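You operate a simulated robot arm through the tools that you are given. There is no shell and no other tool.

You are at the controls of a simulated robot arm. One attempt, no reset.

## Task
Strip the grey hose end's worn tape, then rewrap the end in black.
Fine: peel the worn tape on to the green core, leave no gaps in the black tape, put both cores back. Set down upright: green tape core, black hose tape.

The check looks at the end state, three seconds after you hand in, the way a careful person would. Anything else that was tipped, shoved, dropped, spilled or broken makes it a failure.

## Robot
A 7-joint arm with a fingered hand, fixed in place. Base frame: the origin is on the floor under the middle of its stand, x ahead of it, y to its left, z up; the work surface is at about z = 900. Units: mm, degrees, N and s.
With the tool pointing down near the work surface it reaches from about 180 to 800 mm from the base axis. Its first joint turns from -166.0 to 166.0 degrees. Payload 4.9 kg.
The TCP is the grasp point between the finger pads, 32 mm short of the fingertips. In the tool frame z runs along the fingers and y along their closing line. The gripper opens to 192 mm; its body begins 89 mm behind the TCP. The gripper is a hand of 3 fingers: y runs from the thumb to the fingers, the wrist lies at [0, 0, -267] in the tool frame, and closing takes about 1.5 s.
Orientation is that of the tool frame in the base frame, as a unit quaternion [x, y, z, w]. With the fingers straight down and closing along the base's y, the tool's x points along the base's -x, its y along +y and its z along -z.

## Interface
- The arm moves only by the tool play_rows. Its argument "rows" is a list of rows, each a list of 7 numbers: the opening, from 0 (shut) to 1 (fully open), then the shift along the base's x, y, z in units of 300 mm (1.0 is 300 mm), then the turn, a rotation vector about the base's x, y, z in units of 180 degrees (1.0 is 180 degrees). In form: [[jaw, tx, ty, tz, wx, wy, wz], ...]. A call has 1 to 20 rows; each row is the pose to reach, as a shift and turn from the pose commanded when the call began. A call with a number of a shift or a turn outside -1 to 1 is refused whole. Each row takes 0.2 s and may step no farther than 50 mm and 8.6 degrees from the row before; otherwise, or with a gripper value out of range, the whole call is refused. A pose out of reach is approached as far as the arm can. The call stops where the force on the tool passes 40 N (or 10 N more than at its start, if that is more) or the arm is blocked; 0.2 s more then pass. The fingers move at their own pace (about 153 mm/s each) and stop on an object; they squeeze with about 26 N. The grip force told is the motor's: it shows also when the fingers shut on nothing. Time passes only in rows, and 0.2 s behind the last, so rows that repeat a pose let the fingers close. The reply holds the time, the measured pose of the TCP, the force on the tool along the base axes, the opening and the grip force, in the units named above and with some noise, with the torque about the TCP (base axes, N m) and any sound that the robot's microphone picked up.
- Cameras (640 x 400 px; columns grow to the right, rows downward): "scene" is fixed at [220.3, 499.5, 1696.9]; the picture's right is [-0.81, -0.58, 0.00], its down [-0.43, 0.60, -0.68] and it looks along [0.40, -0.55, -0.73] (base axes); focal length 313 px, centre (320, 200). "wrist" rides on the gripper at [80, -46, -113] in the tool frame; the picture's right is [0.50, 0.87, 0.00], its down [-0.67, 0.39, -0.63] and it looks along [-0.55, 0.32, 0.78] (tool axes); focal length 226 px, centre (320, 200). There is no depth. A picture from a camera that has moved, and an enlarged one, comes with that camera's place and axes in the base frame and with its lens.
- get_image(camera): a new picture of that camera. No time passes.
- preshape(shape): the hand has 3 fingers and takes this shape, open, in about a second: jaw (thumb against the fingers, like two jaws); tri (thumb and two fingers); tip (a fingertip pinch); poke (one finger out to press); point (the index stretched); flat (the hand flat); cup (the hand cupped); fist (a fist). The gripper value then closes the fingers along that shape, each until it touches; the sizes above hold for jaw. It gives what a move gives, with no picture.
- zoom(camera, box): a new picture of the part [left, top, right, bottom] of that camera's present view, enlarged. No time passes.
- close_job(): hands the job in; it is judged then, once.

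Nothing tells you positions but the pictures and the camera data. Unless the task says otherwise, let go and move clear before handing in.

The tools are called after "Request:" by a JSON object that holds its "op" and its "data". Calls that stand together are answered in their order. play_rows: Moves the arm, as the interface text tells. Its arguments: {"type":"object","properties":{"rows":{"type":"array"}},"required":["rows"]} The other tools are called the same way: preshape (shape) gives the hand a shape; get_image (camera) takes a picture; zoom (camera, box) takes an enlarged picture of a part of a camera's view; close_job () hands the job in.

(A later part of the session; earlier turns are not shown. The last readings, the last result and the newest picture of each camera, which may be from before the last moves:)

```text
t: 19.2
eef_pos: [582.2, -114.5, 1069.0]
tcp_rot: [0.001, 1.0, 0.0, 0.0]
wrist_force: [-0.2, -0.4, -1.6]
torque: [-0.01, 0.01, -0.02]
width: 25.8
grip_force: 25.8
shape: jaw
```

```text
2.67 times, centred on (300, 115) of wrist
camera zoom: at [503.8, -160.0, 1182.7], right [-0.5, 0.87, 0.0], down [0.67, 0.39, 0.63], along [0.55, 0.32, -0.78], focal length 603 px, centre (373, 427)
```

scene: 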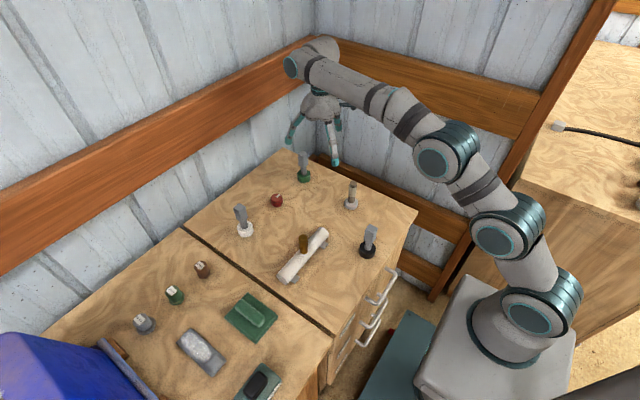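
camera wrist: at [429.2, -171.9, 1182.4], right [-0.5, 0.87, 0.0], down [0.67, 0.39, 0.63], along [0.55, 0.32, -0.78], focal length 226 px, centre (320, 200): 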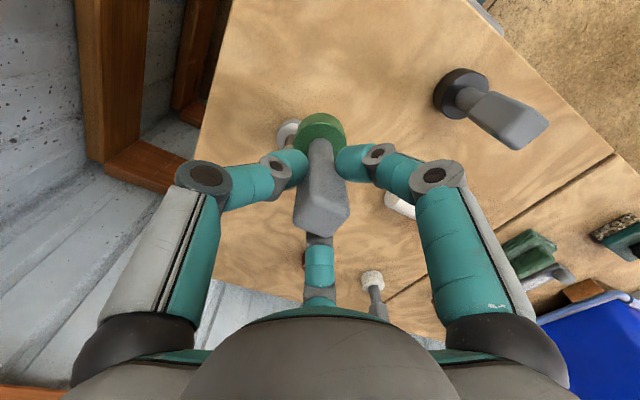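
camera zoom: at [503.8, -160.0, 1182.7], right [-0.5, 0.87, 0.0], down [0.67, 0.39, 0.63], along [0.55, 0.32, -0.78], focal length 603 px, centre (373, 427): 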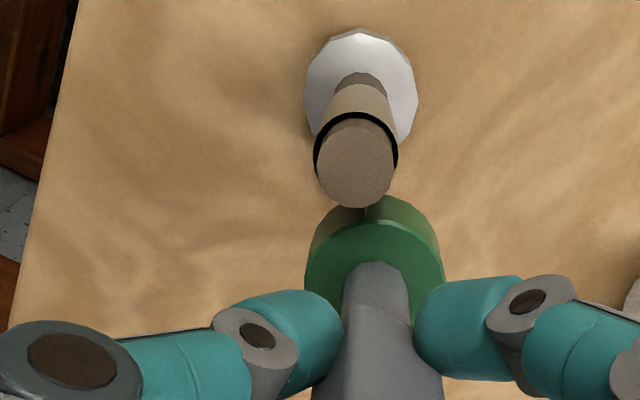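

Request:
{"op": "zoom", "data": {"camera": "scene", "box": [336, 172, 372, 202]}}

Request:
{"op": "zoom", "data": {"camera": "wrist", "box": [290, 60, 350, 125]}}

```text
13.33 times, centred on (354, 187) of scene
camera zoom: at [220.3, 499.5, 1696.9], right [-0.81, -0.58, 0.0], down [-0.43, 0.6, -0.68], along [0.4, -0.55, -0.73], focal length 4170 px, centre (-133, 373)
```

zoom: 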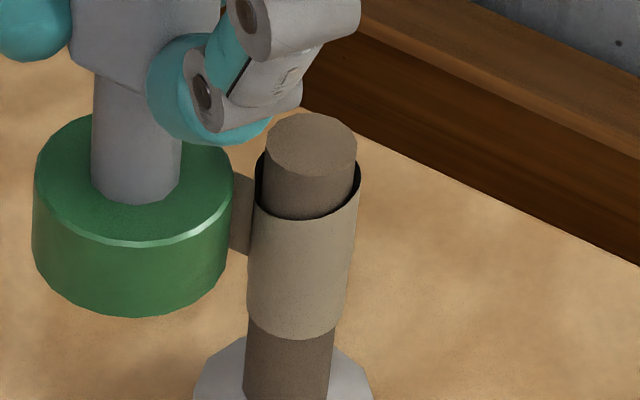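

```text
6.15 times, centred on (320, 92) of wrist
camera zoom: at [503.8, -160.0, 1182.7], right [-0.5, 0.87, 0.0], down [0.67, 0.39, 0.63], along [0.55, 0.32, -0.78], focal length 1391 px, centre (320, 862)
```

zoom: 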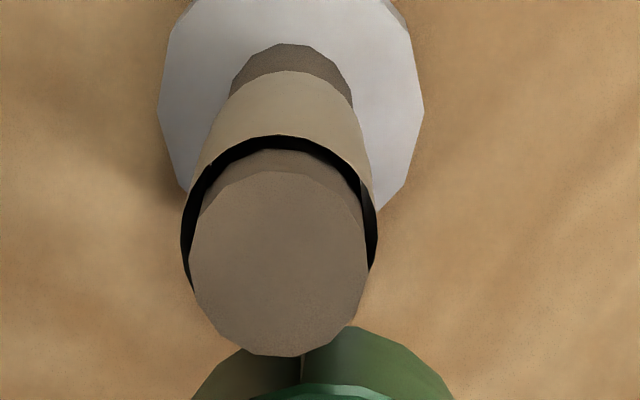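

Peeling is going well: the strip bridges to the core at about 36°, and the gap is around 4 mm. I'll keep going clockwise around the far side.

Request:
{"op": "play_rows", "data": {"rows": [[0, 0.008, -0.022, 0, 0, 0, 0], [0, 0.016, -0.043, 0, 0, 0, 0], [0, 0.0203, -0.065, 0, 0, 0, 0], [0, 0.0207, -0.0873, 0, 0, 0, 0], [0, 0.0173, -0.1093, 0, 0, 0, 0], [0, 0.01, -0.1307, 0, 0, 0, 0], [0, -0.001, -0.15, 0, 0, 0, 0], [0, -0.015, -0.1673, 0, 0, 0, 0], [0, -0.032, -0.182, 0, 0, 0, 0], [0, -0.051, -0.1937, 0, 0, 0, 0], [0, -0.072, -0.2017, 0, 0, 0, 0], [0, -0.094, -0.206, 0, 0, 0, 0], [0, -0.1163, -0.2063, 0, 0, 0, 0], [0, -0.1163, -0.2063, 0, 0, 0, 0]]}}

Request:
{"op": "zoom", "data": {"camera": "scene", "box": [330, 165, 380, 205]}}

Request:
{"op": "zoom", "data": {"camera": "wrist", "box": [220, 60, 420, 190]}}

```text
t: 22.2
eef_pos: [548.1, -175.8, 1068.9]
tcp_rot: [0.0, 1.0, 0.0, 0.0]
wrist_force: [-0.4, 0.2, -0.7]
torque: [-0.02, 0.02, -0.01]
width: 25.7
grip_force: 26.2
shape: jaw
```

```text
10.00 times, centred on (355, 185) of scene
camera zoom: at [220.3, 499.5, 1696.9], right [-0.81, -0.58, 0.0], down [-0.43, 0.6, -0.68], along [0.4, -0.55, -0.73], focal length 3128 px, centre (-30, 350)
```

zoom: 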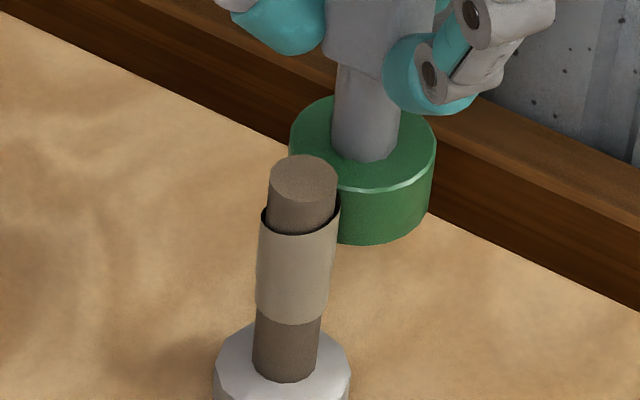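

```text
3.08 times, centred on (320, 125) of wrist
camera zoom: at [468.7, -220.5, 1182.1], right [-0.5, 0.87, 0.0], down [0.67, 0.39, 0.63], along [0.55, 0.32, -0.78], focal length 696 px, centre (320, 431)
```

zoom: 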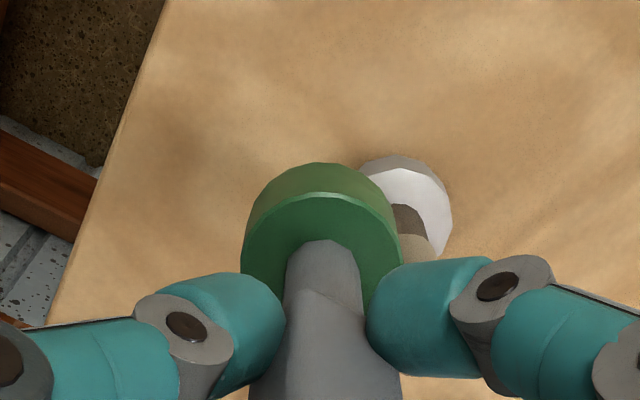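

Request:
{"op": "zoom", "data": {"camera": "scene", "box": [340, 177, 370, 207]}}

```text
13.33 times, centred on (355, 192) of scene
camera zoom: at [220.3, 499.5, 1696.9], right [-0.81, -0.58, 0.0], down [-0.43, 0.6, -0.68], along [0.4, -0.55, -0.73], focal length 4170 px, centre (-147, 307)
```

zoom: 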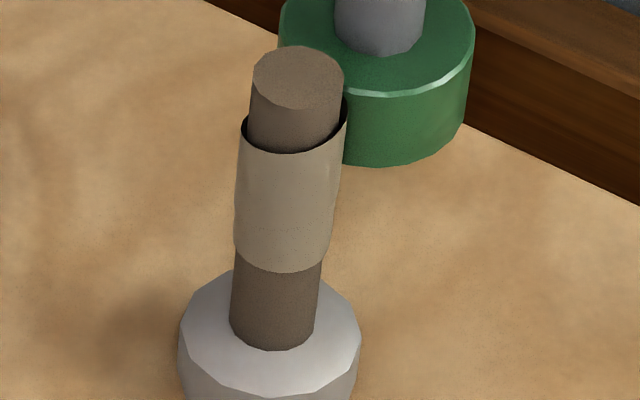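

The wrap is a helix. After this turn its top edge sits a few mm lower and slopes, so more turns are left. I'll continue clockwise and let the core come down gradually with the tape.

Request:
{"op": "play_rows", "data": {"rows": [[0, -0.0277, 0.0037, -0.004, 0, 0, 0], [0, -0.0527, 0.0137, -0.008, 0, 0, 0], [0, -0.0747, 0.0287, -0.008, 0, 0, 0], [0, -0.0933, 0.048, -0.009, 0, 0, 0], [0, -0.1077, 0.0707, -0.009, 0, 0, 0], [0, -0.117, 0.096, -0.01, 0, 0, 0], [0, -0.1207, 0.1227, -0.01, 0, 0, 0], [0, -0.1187, 0.1493, -0.011, 0, 0, 0], [0, -0.1113, 0.175, -0.011, 0, 0, 0], [0, -0.0987, 0.1987, -0.012, 0, 0, 0], [0, -0.0813, 0.2193, -0.012, 0, 0, 0], [0, -0.0813, 0.2193, -0.012, 0, 0, 0]]}}

Request:
{"op": "zoom", "data": {"camera": "wrist", "box": [240, 70, 400, 190]}}

Request:
{"op": "zoom", "data": {"camera": "scene", "box": [330, 165, 380, 205]}}

```text
t: 24.8
eef_pos: [524.2, -111.4, 1066.4]
tcp_rot: [0.001, 1.0, 0.001, 0.0]
wrist_force: [0.3, -0.1, -0.7]
torque: [0.0, -0.02, 0.03]
width: 25.6
grip_force: 26.4
shape: jaw
```

```text
3.33 times, centred on (320, 130) of wrist
camera zoom: at [444.8, -155.8, 1179.5], right [-0.5, 0.87, 0.0], down [0.67, 0.39, 0.63], along [0.55, 0.32, -0.78], focal length 754 px, centre (320, 433)
```

zoom: 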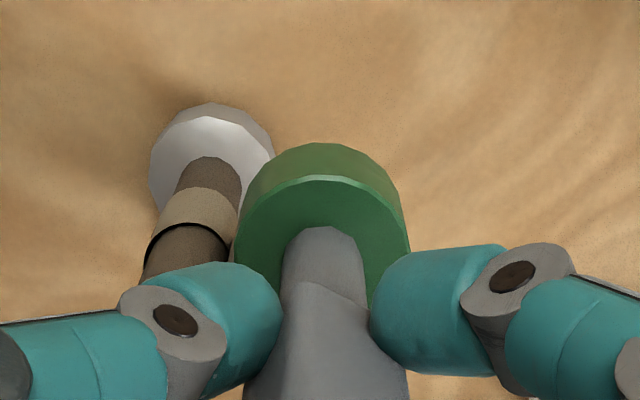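

```text
10.00 times, centred on (355, 185) of scene
camera zoom: at [220.3, 499.5, 1696.9], right [-0.81, -0.58, 0.0], down [-0.43, 0.6, -0.68], along [0.4, -0.55, -0.73], focal length 3128 px, centre (-30, 350)
```

zoom: 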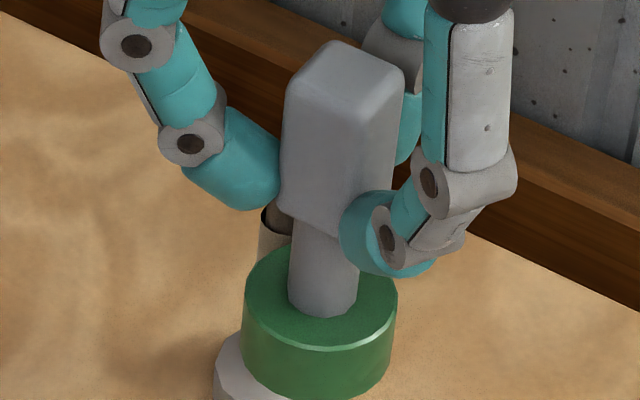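

Request:
{"op": "zoom", "data": {"camera": "wrist", "box": [270, 95, 310, 145]}}

```text
8.00 times, centred on (290, 120) of wrist
camera zoom: at [444.8, -155.8, 1179.5], right [-0.5, 0.87, 0.0], down [0.67, 0.39, 0.63], along [0.55, 0.32, -0.78], focal length 1808 px, centre (560, 840)
```

zoom: 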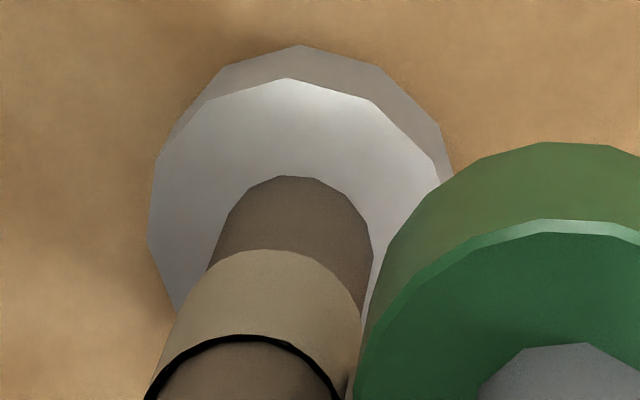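

After one full turn, the 180° side is bare down to about z≈976. So the second turn spirals down roughly 18–20 mm. I'll continue clockwise with that descent.

Request:
{"op": "play_rows", "data": {"rows": [[0, 0.0193, 0.018, -0.001, 0, 0, 0], [0, 0.0433, 0.03, -0.002, 0, 0, 0], [0, 0.0693, 0.0363, -0.003, 0, 0, 0], [0, 0.0963, 0.0373, -0.005, 0, 0, 0], [0, 0.1227, 0.0327, -0.007, 0, 0, 0], [0, 0.1477, 0.0227, -0.009, 0, 0, 0], [0, 0.1697, 0.0077, -0.012, 0, 0, 0], [0, 0.1883, -0.0117, -0.014, 0, 0, 0], [0, 0.2027, -0.0343, -0.016, 0, 0, 0], [0, 0.2027, -0.0343, -0.016, 0, 0, 0]]}}

Request:
{"op": "zoom", "data": {"camera": "scene", "box": [330, 172, 370, 207]}}

Request:
{"op": "zoom", "data": {"camera": "wrist", "box": [270, 40, 360, 140]}}

```text
t: 27.0
eef_pos: [585.3, -123.0, 1062.2]
tcp_rot: [0.0, 1.0, 0.0, 0.001]
wrist_force: [0.0, 0.1, -1.1]
torque: [0.0, -0.01, -0.01]
width: 25.6
grip_force: 25.8
shape: jaw
```

```text
11.43 times, centred on (350, 190) of scene
camera zoom: at [220.3, 499.5, 1696.9], right [-0.81, -0.58, 0.0], down [-0.43, 0.6, -0.68], along [0.4, -0.55, -0.73], focal length 3574 px, centre (-23, 320)
```

zoom: 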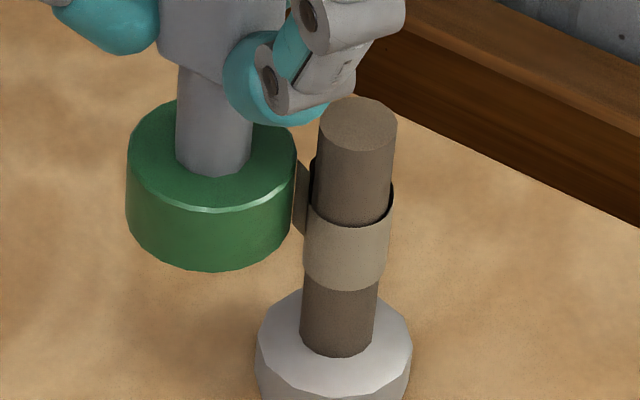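

```text
4.00 times, centred on (315, 90) of wrist
camera zoom: at [506.0, -167.2, 1175.0], right [-0.5, 0.87, 0.0], down [0.67, 0.39, 0.63], along [0.55, 0.32, -0.78], focal length 904 px, centre (340, 640)
```

zoom: 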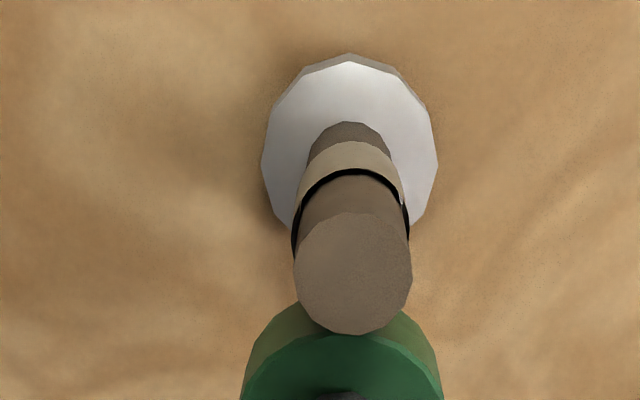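

The second turn is peeling too; what's left near the bottom is a flat band at roughly z 949–976. I'll continue clockwise, coming down to the level of that band.

Request:
{"op": "play_rows", "data": {"rows": [[0, 0.008, -0.0223, -0.002, 0, 0, 0], [0, 0.0117, -0.049, -0.0044, 0, 0, 0], [0, 0.0097, -0.0757, -0.0066, 0, 0, 0], [0, 0.0023, -0.1013, -0.0088, 0, 0, 0], [0, -0.0103, -0.125, -0.011, 0, 0, 0], [0, -0.0277, -0.1457, -0.0132, 0, 0, 0], [0, -0.0487, -0.162, -0.0154, 0, 0, 0], [0, -0.0727, -0.174, -0.0176, 0, 0, 0], [0, -0.0987, -0.1803, -0.0198, 0, 0, 0], [0, -0.1257, -0.1813, -0.022, 0, 0, 0], [0, -0.152, -0.1767, -0.0242, 0, 0, 0], [0, -0.177, -0.1667, -0.0264, 0, 0, 0], [0, -0.199, -0.1517, -0.0286, 0, 0, 0], [0, -0.2177, -0.1323, -0.0308, 0, 0, 0], [0, -0.232, -0.1097, -0.033, 0, 0, 0], [0, -0.2413, -0.0843, -0.0352, 0, 0, 0], [0, -0.245, -0.0577, -0.0374, 0, 0, 0], [0, -0.243, -0.031, -0.039, 0, 0, 0], [0, -0.2357, -0.0053, -0.039, 0, 0, 0], [0, -0.223, 0.0183, -0.039, 0, 0, 0]]}}

Request:
{"op": "zoom", "data": {"camera": "wrist", "box": [270, 90, 330, 150]}}

Request:
{"op": "zoom", "data": {"camera": "scene", "box": [330, 172, 370, 207]}}

```text
t: 31.2
eef_pos: [516.2, -114.6, 1050.1]
tcp_rot: [0.0, 1.0, 0.0, -0.001]
wrist_force: [0.3, 0.2, -0.6]
torque: [0.0, 0.02, 0.0]
width: 25.6
grip_force: 26.1
shape: jaw
```

```text
6.67 times, centred on (300, 120) of wrist
camera zoom: at [437.7, -159.2, 1163.2], right [-0.5, 0.87, 0.0], down [0.67, 0.39, 0.63], along [0.55, 0.32, -0.78], focal length 1507 px, centre (453, 733)
```

zoom: 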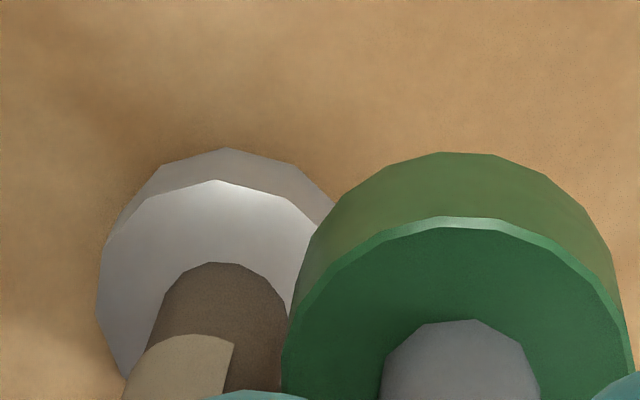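

```text
11.43 times, centred on (350, 190) of scene
camera zoom: at [220.3, 499.5, 1696.9], right [-0.81, -0.58, 0.0], down [-0.43, 0.6, -0.68], along [0.4, -0.55, -0.73], focal length 3574 px, centre (-23, 320)
```

zoom: 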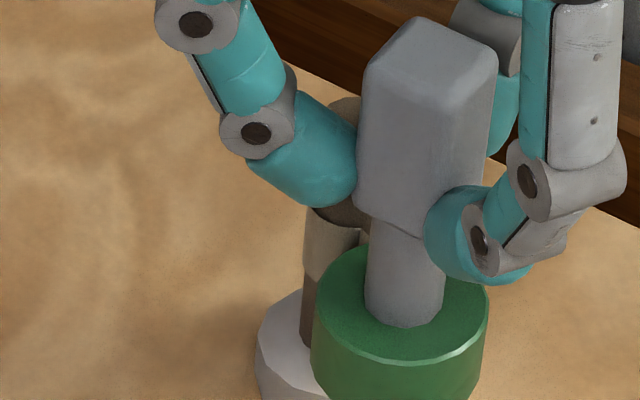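

The third, bottom turn is now coming off: the edge at 175° shows bare hose to its right. I'll continue clockwise at this height.

Request:
{"op": "play_rows", "data": {"rows": [[0, 0.0203, 0.0177, 0, 0, 0, 0], [0, 0.0413, 0.034, 0, 0, 0, 0], [0, 0.0653, 0.046, 0, 0, 0, 0], [0, 0.0913, 0.0523, 0, 0, 0, 0], [0, 0.1183, 0.0533, 0, 0, 0, 0], [0, 0.1447, 0.0487, 0, 0, 0, 0], [0, 0.1697, 0.0387, 0, 0, 0, 0], [0, 0.1917, 0.0237, 0, 0, 0, 0], [0, 0.2103, 0.0043, 0, 0, 0, 0], [0, 0.2247, -0.0183, 0, 0, 0, 0], [0, 0.2247, -0.0183, 0, 0, 0, 0]]}}

Request:
{"op": "zoom", "data": {"camera": "scene", "box": [330, 172, 370, 207]}}

Request:
{"op": "zoom", "data": {"camera": "wrist", "box": [270, 40, 360, 140]}}

```text
t: 33.6
eef_pos: [585.2, -122.5, 1051.2]
tcp_rot: [0.0, 1.0, 0.0, 0.001]
wrist_force: [-0.6, 0.4, -0.1]
torque: [-0.01, 0.0, 0.02]
width: 25.7
grip_force: 26.1
shape: jaw
```

```text
11.43 times, centred on (350, 190) of scene
camera zoom: at [220.3, 499.5, 1696.9], right [-0.81, -0.58, 0.0], down [-0.43, 0.6, -0.68], along [0.4, -0.55, -0.73], focal length 3574 px, centre (-23, 320)
```

zoom: 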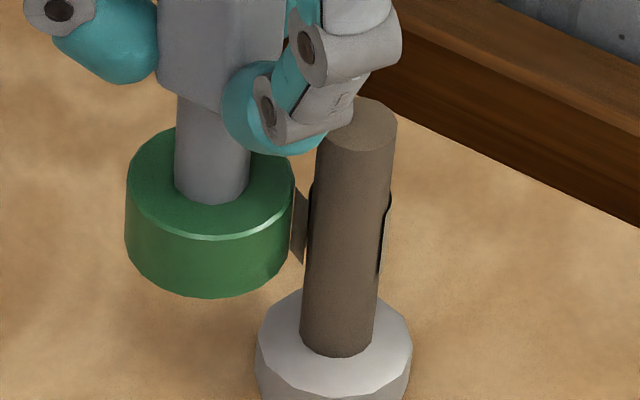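

```text
4.00 times, centred on (315, 90) of wrist
camera zoom: at [505.8, -167.2, 1164.2], right [-0.5, 0.87, 0.0], down [0.67, 0.39, 0.63], along [0.55, 0.32, -0.78], focal length 904 px, centre (340, 640)
```

zoom: 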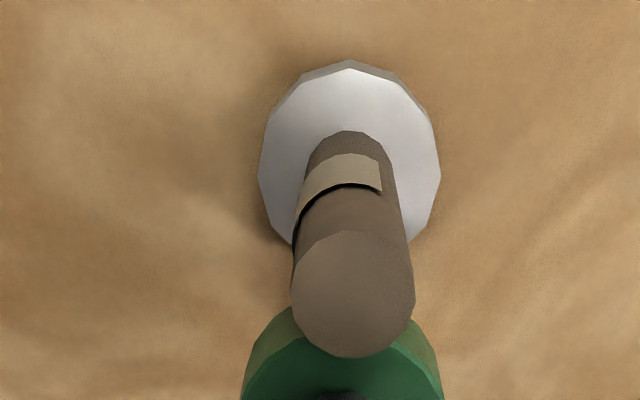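

Front half is bare now. Continuing around the back to finish the last stretch.

Request:
{"op": "play_rows", "data": {"rows": [[0, 0.008, -0.0223, 0, 0, 0, 0], [0, 0.0117, -0.049, -0.001, 0, 0, 0], [0, 0.0097, -0.0757, -0.001, 0, 0, 0], [0, 0.0023, -0.1013, -0.001, 0, 0, 0], [0, -0.0103, -0.125, -0.001, 0, 0, 0], [0, -0.0277, -0.1457, -0.001, 0, 0, 0], [0, -0.0487, -0.162, -0.001, 0, 0, 0], [0, -0.0727, -0.174, -0.001, 0, 0, 0], [0, -0.0987, -0.1803, -0.001, 0, 0, 0], [0, -0.1257, -0.1813, -0.001, 0, 0, 0], [0, -0.152, -0.1767, -0.001, 0, 0, 0], [0, -0.177, -0.1667, -0.001, 0, 0, 0], [0, -0.199, -0.1517, -0.001, 0, 0, 0], [0, -0.2177, -0.1323, -0.001, 0, 0, 0], [0, -0.232, -0.1097, -0.001, 0, 0, 0], [0, -0.2413, -0.0843, -0.001, 0, 0, 0], [0, -0.245, -0.0577, -0.001, 0, 0, 0], [0, -0.243, -0.031, -0.001, 0, 0, 0], [0, -0.2357, -0.0053, -0.001, 0, 0, 0], [0, -0.223, 0.0183, -0.001, 0, 0, 0]]}}

Request:
{"op": "zoom", "data": {"camera": "wrist", "box": [260, 80, 340, 160]}}

Request:
{"op": "zoom", "data": {"camera": "scene", "box": [330, 172, 370, 207]}}

```text
t: 37.8
eef_pos: [519.1, -115.6, 1049.4]
tcp_rot: [0.0, 1.0, 0.0, 0.0]
wrist_force: [0.1, 0.1, -1.2]
torque: [0.01, 0.01, -0.04]
width: 25.5
grip_force: 25.3
shape: jaw
```

```text
5.00 times, centred on (300, 120) of wrist
camera zoom: at [440.0, -160.0, 1164.0], right [-0.5, 0.87, 0.0], down [0.67, 0.39, 0.63], along [0.55, 0.32, -0.78], focal length 1130 px, centre (420, 600)
```

zoom: 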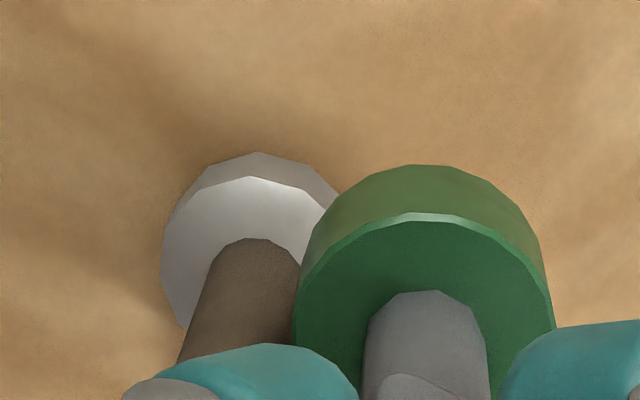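

```text
11.43 times, centred on (350, 190) of scene
camera zoom: at [220.3, 499.5, 1696.9], right [-0.81, -0.58, 0.0], down [-0.43, 0.6, -0.68], along [0.4, -0.55, -0.73], focal length 3574 px, centre (-23, 320)
```

zoom: 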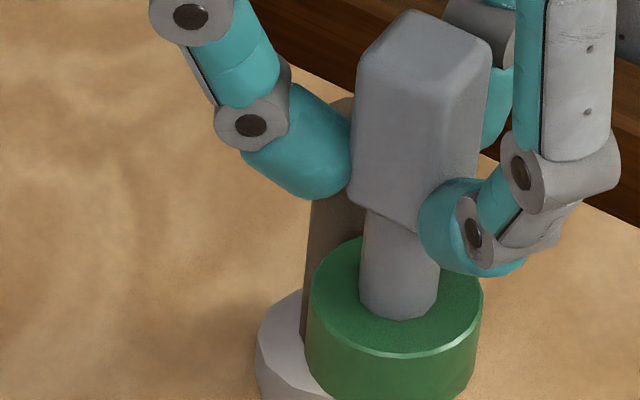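

The hose looks bare. I'll back the core off and check that nothing still bridges.

Request:
{"op": "play_rows", "data": {"rows": [[0, -0.04, 0.027, 0, 0, 0, 0], [0, -0.1, 0.06, 0, 0, 0, 0], [0, -0.1, 0.06, 0.1, 0, 0, 0], [0, -0.1, 0.06, 0.2, 0, 0, 0], [0, -0.1, 0.06, 0.3, 0, 0, 0], [0, -0.1, 0.06, 0.3, 0, 0, 0]]}}

Request:
{"op": "zoom", "data": {"camera": "scene", "box": [320, 120, 400, 215]}}

Request:
{"op": "get_image", "data": {"camera": "wrist"}}

```text
t: 39.2
eef_pos: [486.4, -99.0, 1140.4]
tcp_rot: [0.0, 1.0, 0.0, 0.0]
wrist_force: [-0.2, -0.1, -1.6]
torque: [0.02, 0.0, 0.0]
width: 25.4
grip_force: 25.8
shape: jaw
```

```text
4.21 times, centred on (360, 168) of scene
camera zoom: at [220.3, 499.5, 1696.9], right [-0.81, -0.58, 0.0], down [-0.43, 0.6, -0.68], along [0.4, -0.55, -0.73], focal length 1317 px, centre (152, 337)
```

zoom: 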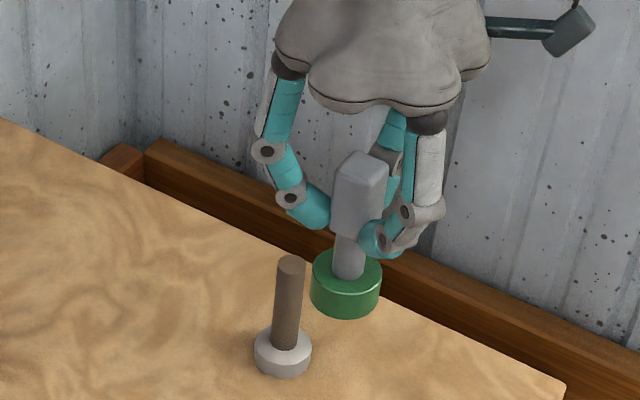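

```text
taken
camera wrist: at [407.4, -145.3, 1253.8], right [-0.5, 0.87, 0.0], down [0.67, 0.39, 0.63], along [0.55, 0.32, -0.78], focal length 226 px, centre (320, 200)
```

wrist: 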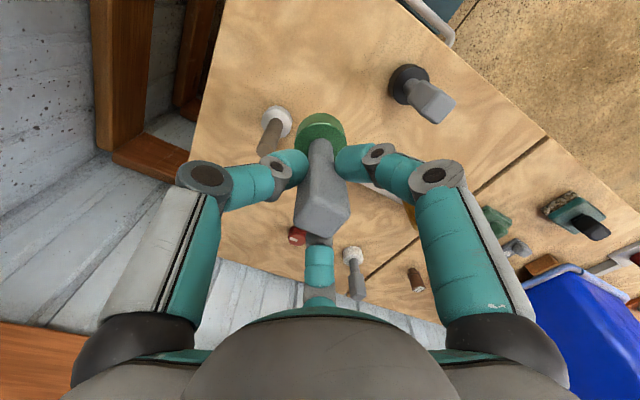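

Request:
{"op": "zoom", "data": {"camera": "scene", "box": [350, 170, 380, 205]}}

Request:
{"op": "zoom", "data": {"camera": "wrist", "box": [240, 90, 360, 180]}}

```text
11.43 times, centred on (365, 188) of scene
camera zoom: at [220.3, 499.5, 1696.9], right [-0.81, -0.58, 0.0], down [-0.43, 0.6, -0.68], along [0.4, -0.55, -0.73], focal length 3574 px, centre (-194, 343)
```

zoom: 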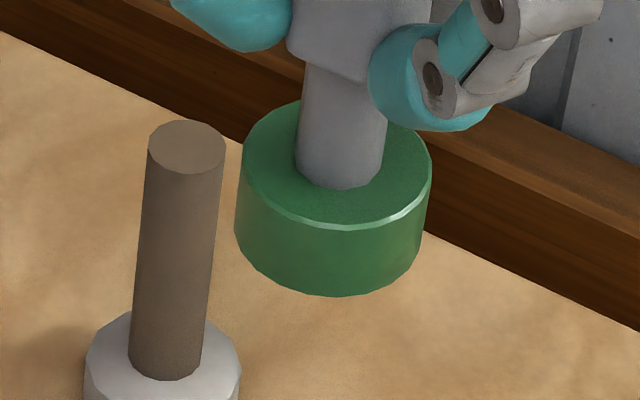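

```text
4.44 times, centred on (300, 135) of wrist
camera zoom: at [407.4, -145.3, 1253.8], right [-0.5, 0.87, 0.0], down [0.67, 0.39, 0.63], along [0.55, 0.32, -0.78], focal length 1005 px, centre (409, 489)
```

zoom: 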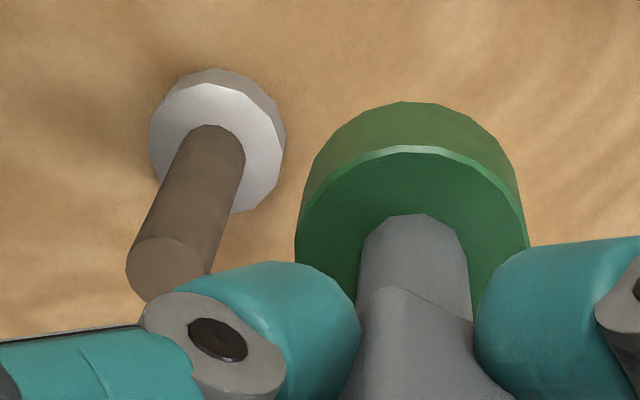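

The hose is fully bare. Now I'll return the green core to the place it came from, stopping about 30 mm above the surface to check alignment.

Request:
{"op": "play_rows", "data": {"rows": [[0, 0.15, -0.033, 0, 0, 0, 0], [0, 0.3, -0.067, 0, 0, 0, 0], [0, 0.45, -0.1, 0, 0, 0, 0], [0, 0.6, -0.133, 0, 0, 0, 0], [0, 0.733, -0.167, -0.05, 0, 0, 0], [0, 0.847, -0.169, -0.15, 0, 0, 0], [0, 0.847, -0.169, -0.267, 0, 0, 0], [0, 0.913, -0.169, -0.367, 0, 0, 0], [0, 0.913, -0.169, -0.367, 0, 0, 0]]}}

Request:
{"op": "zoom", "data": {"camera": "scene", "box": [270, 100, 350, 190]}}

Request:
{"op": "zoom", "data": {"camera": "wrist", "box": [220, 40, 420, 200]}}

```text
t: 41.2
eef_pos: [762.5, -147.3, 1024.9]
tcp_rot: [-0.001, 1.0, -0.001, -0.001]
wrist_force: [0.2, 0.4, -0.8]
torque: [0.03, 0.02, -0.01]
width: 25.4
grip_force: 26.4
shape: jaw
```

```text
4.44 times, centred on (310, 145) of scene
camera zoom: at [220.3, 499.5, 1696.9], right [-0.81, -0.58, 0.0], down [-0.43, 0.6, -0.68], along [0.4, -0.55, -0.73], focal length 1390 px, centre (364, 444)
```

zoom: 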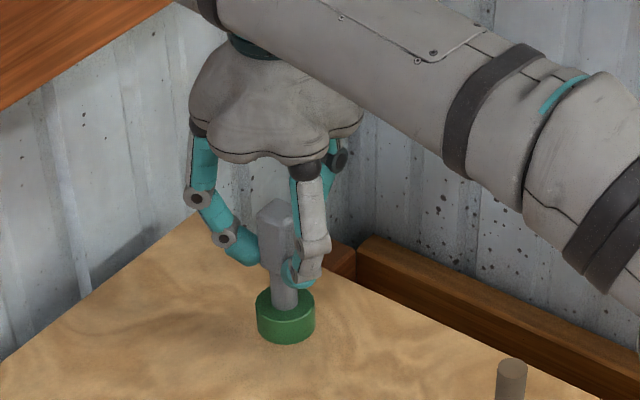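

```text
2.50 times, centred on (320, 120) of wrist
camera zoom: at [683.8, -192.5, 1138.8], right [-0.5, 0.87, 0.0], down [0.67, 0.39, 0.63], along [0.55, 0.32, -0.78], focal length 565 px, centre (320, 400)
```

zoom: 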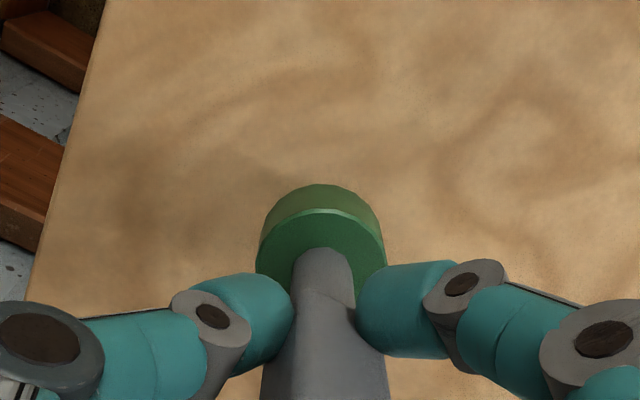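

Request:
{"op": "play_rows", "data": {"rows": [[0, -0.007, -0.008, -0.02, 0, 0, 0], [0, -0.007, -0.008, -0.05, 0, 0, 0], [0, -0.007, -0.008, -0.065, 0, 0, 0], [0, -0.007, -0.008, -0.065, 0, 0, 0]]}}

Request:
{"op": "zoom", "data": {"camera": "wrist", "box": [220, 40, 420, 200]}}

Request:
{"op": "zoom", "data": {"camera": "scene", "box": [285, 150, 325, 190]}}

```text
t: 42.2
eef_pos: [761.2, -150.2, 1009.0]
tcp_rot: [0.0, 1.0, 0.0, 0.0]
wrist_force: [-0.8, -1.2, -1.4]
torque: [0.0, -0.02, 0.02]
width: 25.6
grip_force: 26.4
shape: jaw
```

```text
2.50 times, centred on (320, 120) of wrist
camera zoom: at [681.1, -195.4, 1122.7], right [-0.5, 0.87, 0.0], down [0.67, 0.39, 0.63], along [0.55, 0.32, -0.78], focal length 565 px, centre (320, 400)
```

zoom: 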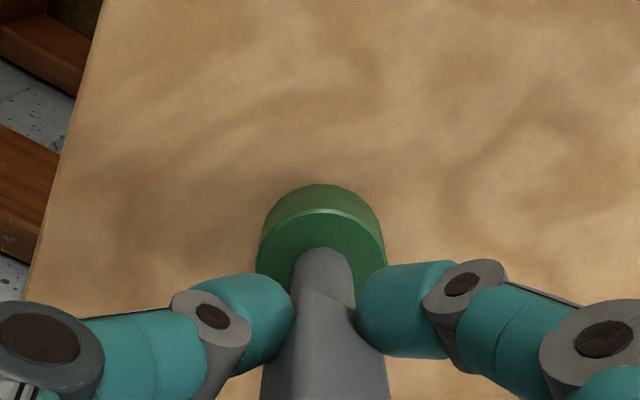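

```text
10.00 times, centred on (305, 170) of scene
camera zoom: at [220.3, 499.5, 1696.9], right [-0.81, -0.58, 0.0], down [-0.43, 0.6, -0.68], along [0.4, -0.55, -0.73], focal length 3128 px, centre (470, 500)
```

zoom: 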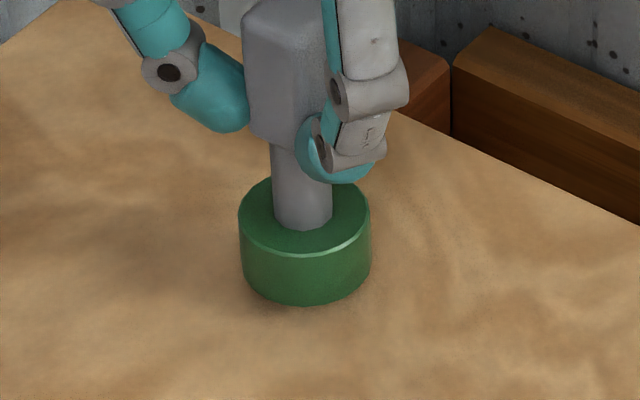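

Request:
{"op": "play_rows", "data": {"rows": [[0, 0, 0, -0.01, 0, 0, 0], [0, 0, 0, -0.017, 0, 0, 0], [0, 0, 0, -0.017, 0, 0, 0]]}}

Request:
{"op": "play_rows", "data": {"rows": [[0, 0, 0, -0.006, 0, 0, 0], [0, 0, 0, -0.006, 0, 0, 0], [0, 0, 0, -0.006, 0, 0, 0]]}}

```text
t: 43.0
eef_pos: [760.1, -152.1, 1004.9]
tcp_rot: [0.0, 1.0, -0.001, 0.0]
wrist_force: [0.7, 0.4, 0.2]
torque: [0.03, 0.02, -0.03]
width: 25.5
grip_force: 26.1
shape: jaw
```

```text
t: 43.8
eef_pos: [760.7, -151.1, 1001.5]
tcp_rot: [0.0, 1.0, 0.0, 0.0]
wrist_force: [-0.3, 0.0, -0.9]
torque: [-0.02, 0.0, -0.01]
width: 25.4
grip_force: 26.4
shape: jaw
```

Request:
{"op": "play_rows", "data": {"rows": [[0, 0, 0.003, -0.004, 0, 0, 0], [0, 0, 0.003, -0.004, 0, 0, 0], [0, 0, 0.003, -0.004, 0, 0, 0]]}}

Request:
{"op": "zoom", "data": {"camera": "scene", "box": [285, 150, 325, 190]}}

```text
t: 44.6
eef_pos: [760.3, -149.4, 1001.0]
tcp_rot: [0.0, 1.0, 0.0, -0.001]
wrist_force: [-0.7, 0.0, -0.5]
torque: [0.03, 0.0, 0.0]
width: 25.6
grip_force: 26.4
shape: jaw
```

```text
10.00 times, centred on (305, 170) of scene
camera zoom: at [220.3, 499.5, 1696.9], right [-0.81, -0.58, 0.0], down [-0.43, 0.6, -0.68], along [0.4, -0.55, -0.73], focal length 3128 px, centre (470, 500)
```

zoom: 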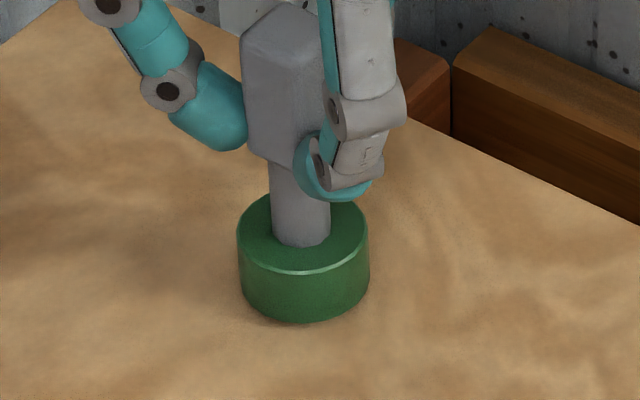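

Request:
{"op": "play_rows", "data": {"rows": [[0, 0, 0, -0.004, 0, 0, 0], [0, 0, 0, -0.004, 0, 0, 0], [0, 0, 0, -0.004, 0, 0, 0]]}}

Request:
{"op": "play_rows", "data": {"rows": [[0, 0, 0, -0.004, 0, 0, 0], [0, 0, 0, -0.004, 0, 0, 0], [0, 0, 0, -0.004, 0, 0, 0]]}}

```text
t: 45.4
eef_pos: [761.5, -149.7, 999.6]
tcp_rot: [0.0, 1.0, 0.0, 0.0]
wrist_force: [0.3, -0.6, -1.0]
torque: [-0.01, -0.03, -0.02]
width: 25.4
grip_force: 25.9
shape: jaw
```

```text
t: 46.2
eef_pos: [760.8, -150.6, 998.2]
tcp_rot: [0.0, 1.0, -0.001, 0.0]
wrist_force: [0.5, 0.7, -1.2]
torque: [-0.01, -0.02, 0.01]
width: 25.4
grip_force: 26.1
shape: jaw
```

Request:
{"op": "play_rows", "data": {"rows": [[0, 0, 0, -0.004, 0, 0, 0], [0, 0, 0, -0.004, 0, 0, 0], [0, 0, 0, -0.004, 0, 0, 0]]}}

Request:
{"op": "zoom", "data": {"camera": "scene", "box": [285, 150, 325, 190]}}

Request:
{"op": "zoom", "data": {"camera": "wrist", "box": [280, 80, 360, 160]}}

```text
t: 47.0
eef_pos: [761.2, -150.1, 998.4]
tcp_rot: [0.0, 1.0, 0.0, 0.001]
wrist_force: [-0.6, -0.5, 4.1]
torque: [0.04, 0.0, 0.0]
width: 25.6
grip_force: 26.3
shape: jaw
```

```text
10.00 times, centred on (305, 170) of scene
camera zoom: at [220.3, 499.5, 1696.9], right [-0.81, -0.58, 0.0], down [-0.43, 0.6, -0.68], along [0.4, -0.55, -0.73], focal length 3128 px, centre (470, 500)
```

zoom: 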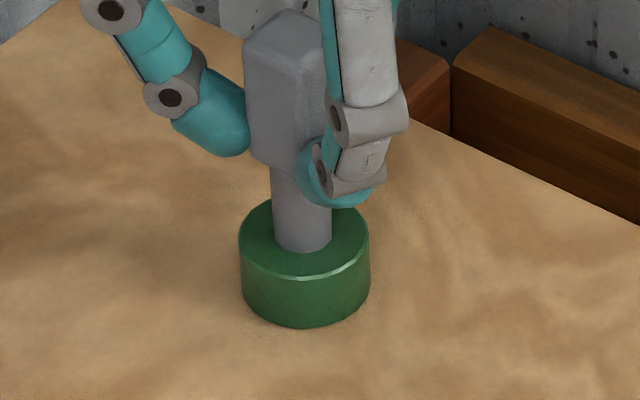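

```text
5.00 times, centred on (320, 120) of wrist
camera zoom: at [681.2, -195.3, 1111.3], right [-0.5, 0.87, 0.0], down [0.67, 0.39, 0.63], along [0.55, 0.32, -0.77], focal length 1130 px, centre (320, 600)
```

zoom: 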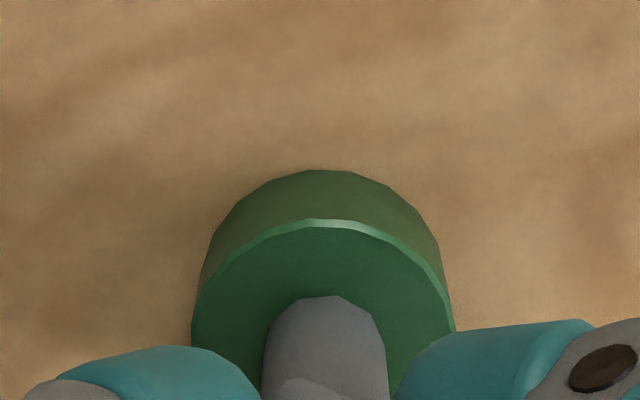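

The core is on the surface (4 N of contact). I'll open the hand in place, then check it stands upright.

Request:
{"op": "play_rows", "data": {"rows": [[0.17, 0, 0, 0.002, 0, 0, 0], [0.22, 0, 0, 0.002, 0, 0, 0], [0.3, 0, 0, 0.002, 0, 0, 0], [0.4, 0, 0, 0.002, 0, 0, 0], [0.5, 0, 0, 0.002, 0, 0, 0], [0.5, 0, 0, 0.002, 0, 0, 0], [0.5, 0, 0, 0.002, 0, 0, 0]]}}

Request:
{"op": "zoom", "data": {"camera": "wrist", "box": [220, 40, 420, 200]}}

Request:
{"op": "zoom", "data": {"camera": "scene", "box": [285, 150, 325, 190]}}

```text
t: 48.6
eef_pos: [760.0, -149.5, 998.2]
tcp_rot: [0.0, 1.0, 0.0, 0.0]
wrist_force: [0.0, 0.3, -0.2]
torque: [0.04, 0.01, -0.03]
width: 95.4
grip_force: 0.0
shape: jaw
```

```text
2.50 times, centred on (320, 120) of wrist
camera zoom: at [681.1, -194.6, 1111.1], right [-0.5, 0.87, 0.0], down [0.67, 0.39, 0.63], along [0.55, 0.32, -0.78], focal length 565 px, centre (320, 400)
```

zoom: 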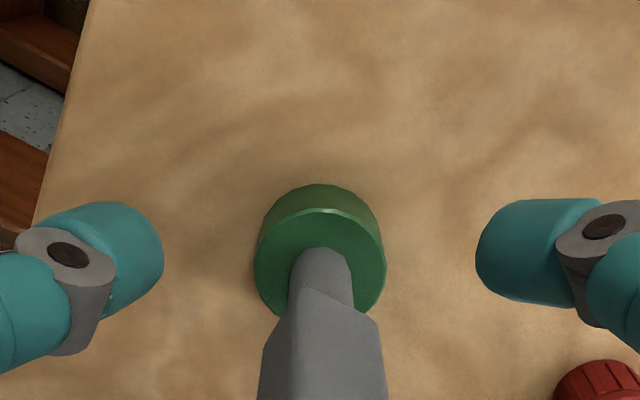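

```text
10.00 times, centred on (305, 170) of scene
camera zoom: at [220.3, 499.5, 1696.9], right [-0.81, -0.58, 0.0], down [-0.43, 0.6, -0.68], along [0.4, -0.55, -0.73], focal length 3128 px, centre (470, 500)
```

zoom: 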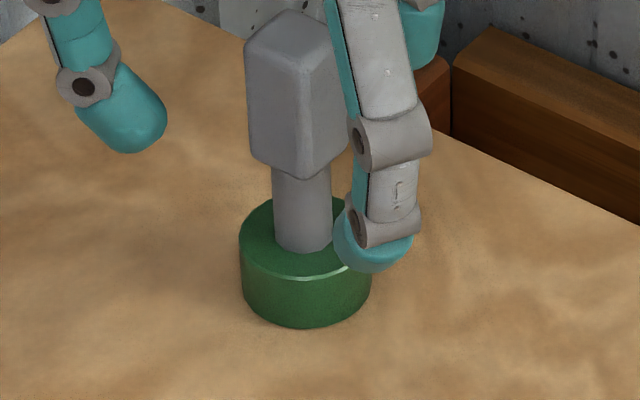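

The green core stands upright in its place. I'll rise clear and head over to the black core.

Request:
{"op": "play_rows", "data": {"rows": [[0.5, 0, 0, 0.06, 0, 0, 0], [0.5, 0, 0, 0.12, 0, 0, 0], [0.5, 0, 0, 0.18, 0, 0, 0], [0.5, -0.1, 0.02, 0.27, 0, 0, 0], [0.5, -0.23, 0.06, 0.35, 0, 0, 0], [0.5, -0.38, 0.1, 0.38, 0, 0, 0], [0.5, -0.53, 0.14, 0.38, 0, 0, 0], [0.5, -0.68, 0.18, 0.38, 0, 0, 0], [0.5, -0.83, 0.22, 0.38, 0, 0, 0], [0.5, -0.97, 0.27, 0.38, 0, 0, 0], [0.5, -0.97, 0.27, 0.38, 0, 0, 0]]}}

Request:
{"op": "get_image", "data": {"camera": "scene"}}

Request:
{"op": "get_image", "data": {"camera": "wrist"}}

```text
t: 51.0
eef_pos: [469.7, -65.9, 1107.3]
tcp_rot: [0.001, 1.0, 0.0, 0.001]
wrist_force: [0.1, 0.2, -0.1]
torque: [0.02, 0.0, 0.0]
width: 95.6
grip_force: 0.1
shape: jaw
```

```text
taken
```

scene: 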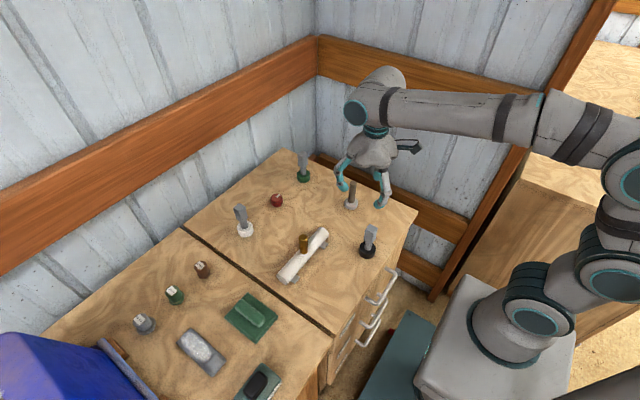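

```text
taken
camera wrist: at [389.9, -110.0, 1221.4], right [-0.5, 0.87, 0.0], down [0.67, 0.39, 0.63], along [0.55, 0.32, -0.78], focal length 226 px, centre (320, 200)
```

wrist: 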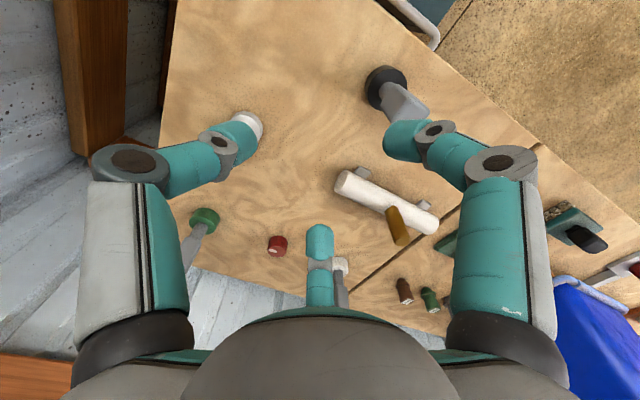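

Request:
{"op": "play_rows", "data": {"rows": [[0.5, -0.13, 0.034, -0.02, 0, 0, 0], [0.5, -0.26, 0.068, -0.045, 0, 0, 0], [0.5, -0.396, 0.103, -0.075, 0, 0, 0], [0.5, -0.396, 0.103, -0.075, 0, 0, 0]]}}

Request:
{"op": "get_image", "data": {"camera": "wrist"}}

Request:
{"op": "zoom", "data": {"camera": "scene", "box": [280, 140, 400, 270]}}

```text
t: 52.0
eef_pos: [349.1, -36.2, 1087.3]
tcp_rot: [0.0, 1.0, 0.0, 0.001]
wrist_force: [-1.0, 0.3, -0.5]
torque: [0.02, 0.04, 0.02]
width: 95.7
grip_force: 0.0
shape: jaw
```

```text
taken
camera wrist: at [270.4, -81.0, 1201.3], right [-0.5, 0.87, 0.0], down [0.67, 0.39, 0.63], along [0.55, 0.32, -0.78], focal length 226 px, centre (320, 200)
```

wrist: 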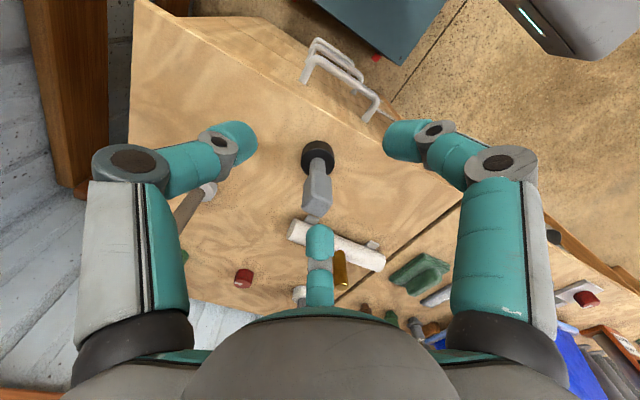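

```text
3.08 times, centred on (340, 205) of scene
camera zoom: at [220.3, 499.5, 1696.9], right [-0.81, -0.58, 0.0], down [-0.43, 0.6, -0.68], along [0.4, -0.55, -0.73], focal length 962 px, centre (258, 185)
```

zoom: 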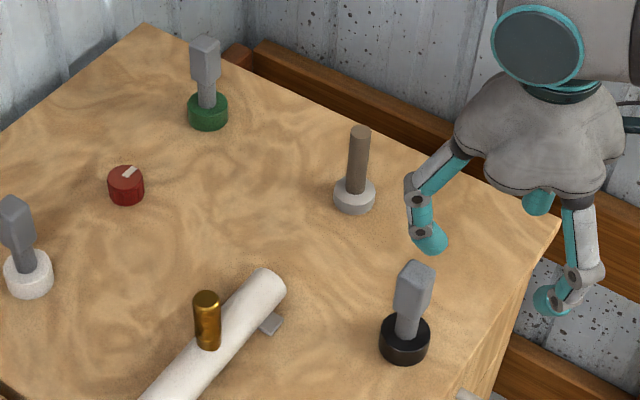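

Request:
{"op": "zoom", "data": {"camera": "wrist", "box": [280, 130, 360, 230]}}

Request:
{"op": "zoom", "data": {"camera": "scene", "box": [350, 215, 390, 265]}}

```text
4.00 times, centred on (320, 180) of wrist
camera zoom: at [270.4, -81.0, 1201.3], right [-0.5, 0.87, 0.0], down [0.67, 0.39, 0.63], along [0.55, 0.32, -0.78], focal length 904 px, centre (320, 280)
```

zoom: 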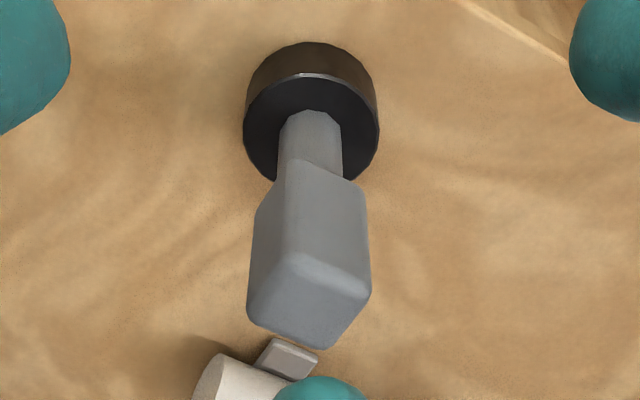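

```text
8.00 times, centred on (370, 240) of scene
camera zoom: at [220.3, 499.5, 1696.9], right [-0.81, -0.58, 0.0], down [-0.43, 0.6, -0.68], along [0.4, -0.55, -0.73], focal length 2502 px, centre (-80, -120)
```

zoom: 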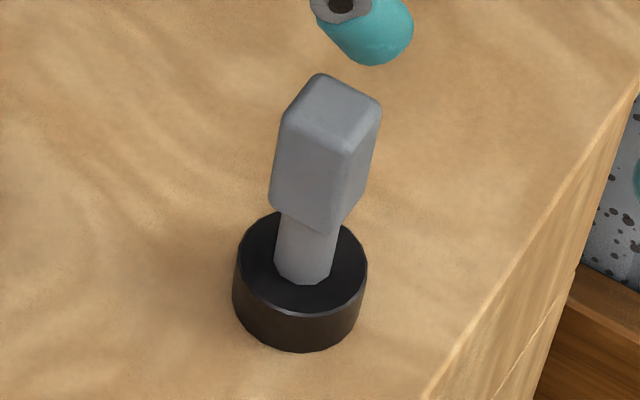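

The black core's handle is at about (409, -4), also square with the base axes. I'll move over it and come down partway.

Request:
{"op": "play_rows", "data": {"rows": [[0.5, 0.1, 0.053, 0, 0, 0, 0], [0.5, 0.2, 0.107, 0, 0, 0, 0], [0.5, 0.2, 0.107, -0.05, 0, 0, 0], [0.5, 0.2, 0.107, -0.12, 0, 0, 0], [0.5, 0.2, 0.107, -0.12, 0, 0, 0]]}}

Request:
{"op": "zoom", "data": {"camera": "wrist", "box": [220, 60, 420, 200]}}

```text
t: 53.2
eef_pos: [410.7, -6.8, 1053.4]
tcp_rot: [0.0, 1.0, 0.0, 0.0]
wrist_force: [-0.1, 0.8, -0.2]
torque: [0.02, -0.04, 0.02]
width: 95.6
grip_force: 0.0
shape: jaw
```

```text
2.86 times, centred on (320, 130) of wrist
camera zoom: at [330.2, -52.0, 1165.3], right [-0.5, 0.87, 0.0], down [0.67, 0.39, 0.63], along [0.55, 0.32, -0.78], focal length 646 px, centre (320, 400)
```

zoom: 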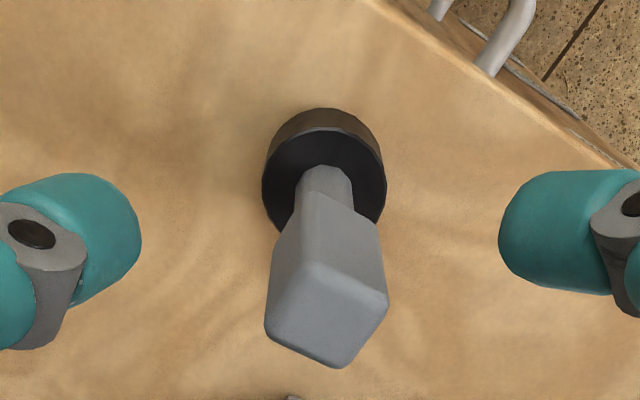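

Request:
{"op": "play_rows", "data": {"rows": [[0.5, -0.005, 0.007, -0.05, 0, 0, 0], [0.5, -0.005, 0.007, -0.11, 0, 0, 0], [0.5, -0.005, 0.007, -0.16, 0, 0, 0], [0.5, -0.005, 0.007, -0.16, 0, 0, 0]]}}

Request:
{"op": "zoom", "data": {"camera": "wrist", "box": [220, 40, 420, 200]}}

Request:
{"op": "zoom", "data": {"camera": "scene", "box": [330, 190, 410, 270]}}

```text
t: 54.2
eef_pos: [411.3, -5.2, 1005.6]
tcp_rot: [0.001, 1.0, 0.0, 0.0]
wrist_force: [-0.1, 0.0, 0.2]
torque: [-0.01, 0.02, -0.02]
width: 95.5
grip_force: 0.0
shape: jaw
```

```text
2.50 times, centred on (320, 120) of wrist
camera zoom: at [330.9, -50.4, 1119.2], right [-0.5, 0.87, 0.0], down [0.67, 0.39, 0.63], along [0.55, 0.32, -0.78], focal length 565 px, centre (320, 400)
```

zoom: 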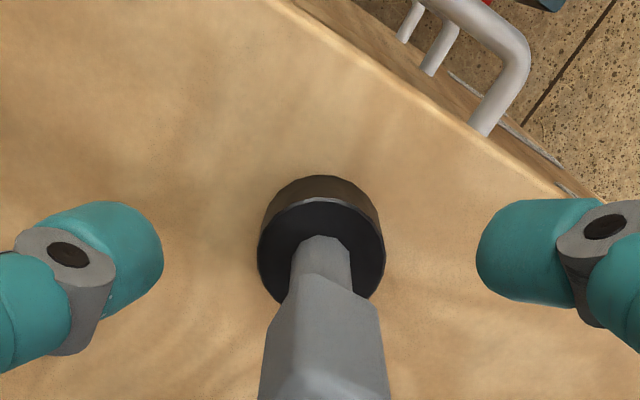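

```text
5.00 times, centred on (370, 230) of scene
camera zoom: at [220.3, 499.5, 1696.9], right [-0.81, -0.58, 0.0], down [-0.43, 0.6, -0.68], along [0.4, -0.55, -0.73], focal length 1564 px, centre (70, 50)
```

zoom: 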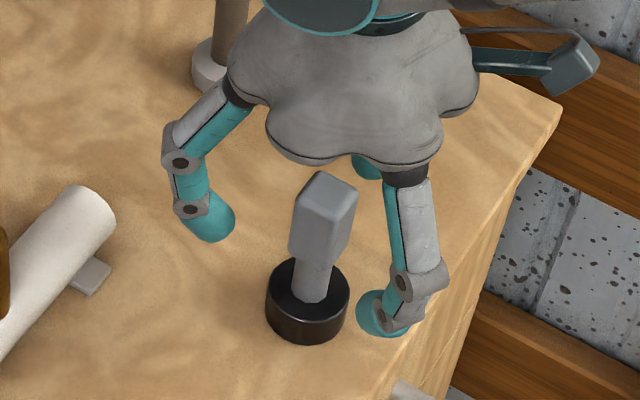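

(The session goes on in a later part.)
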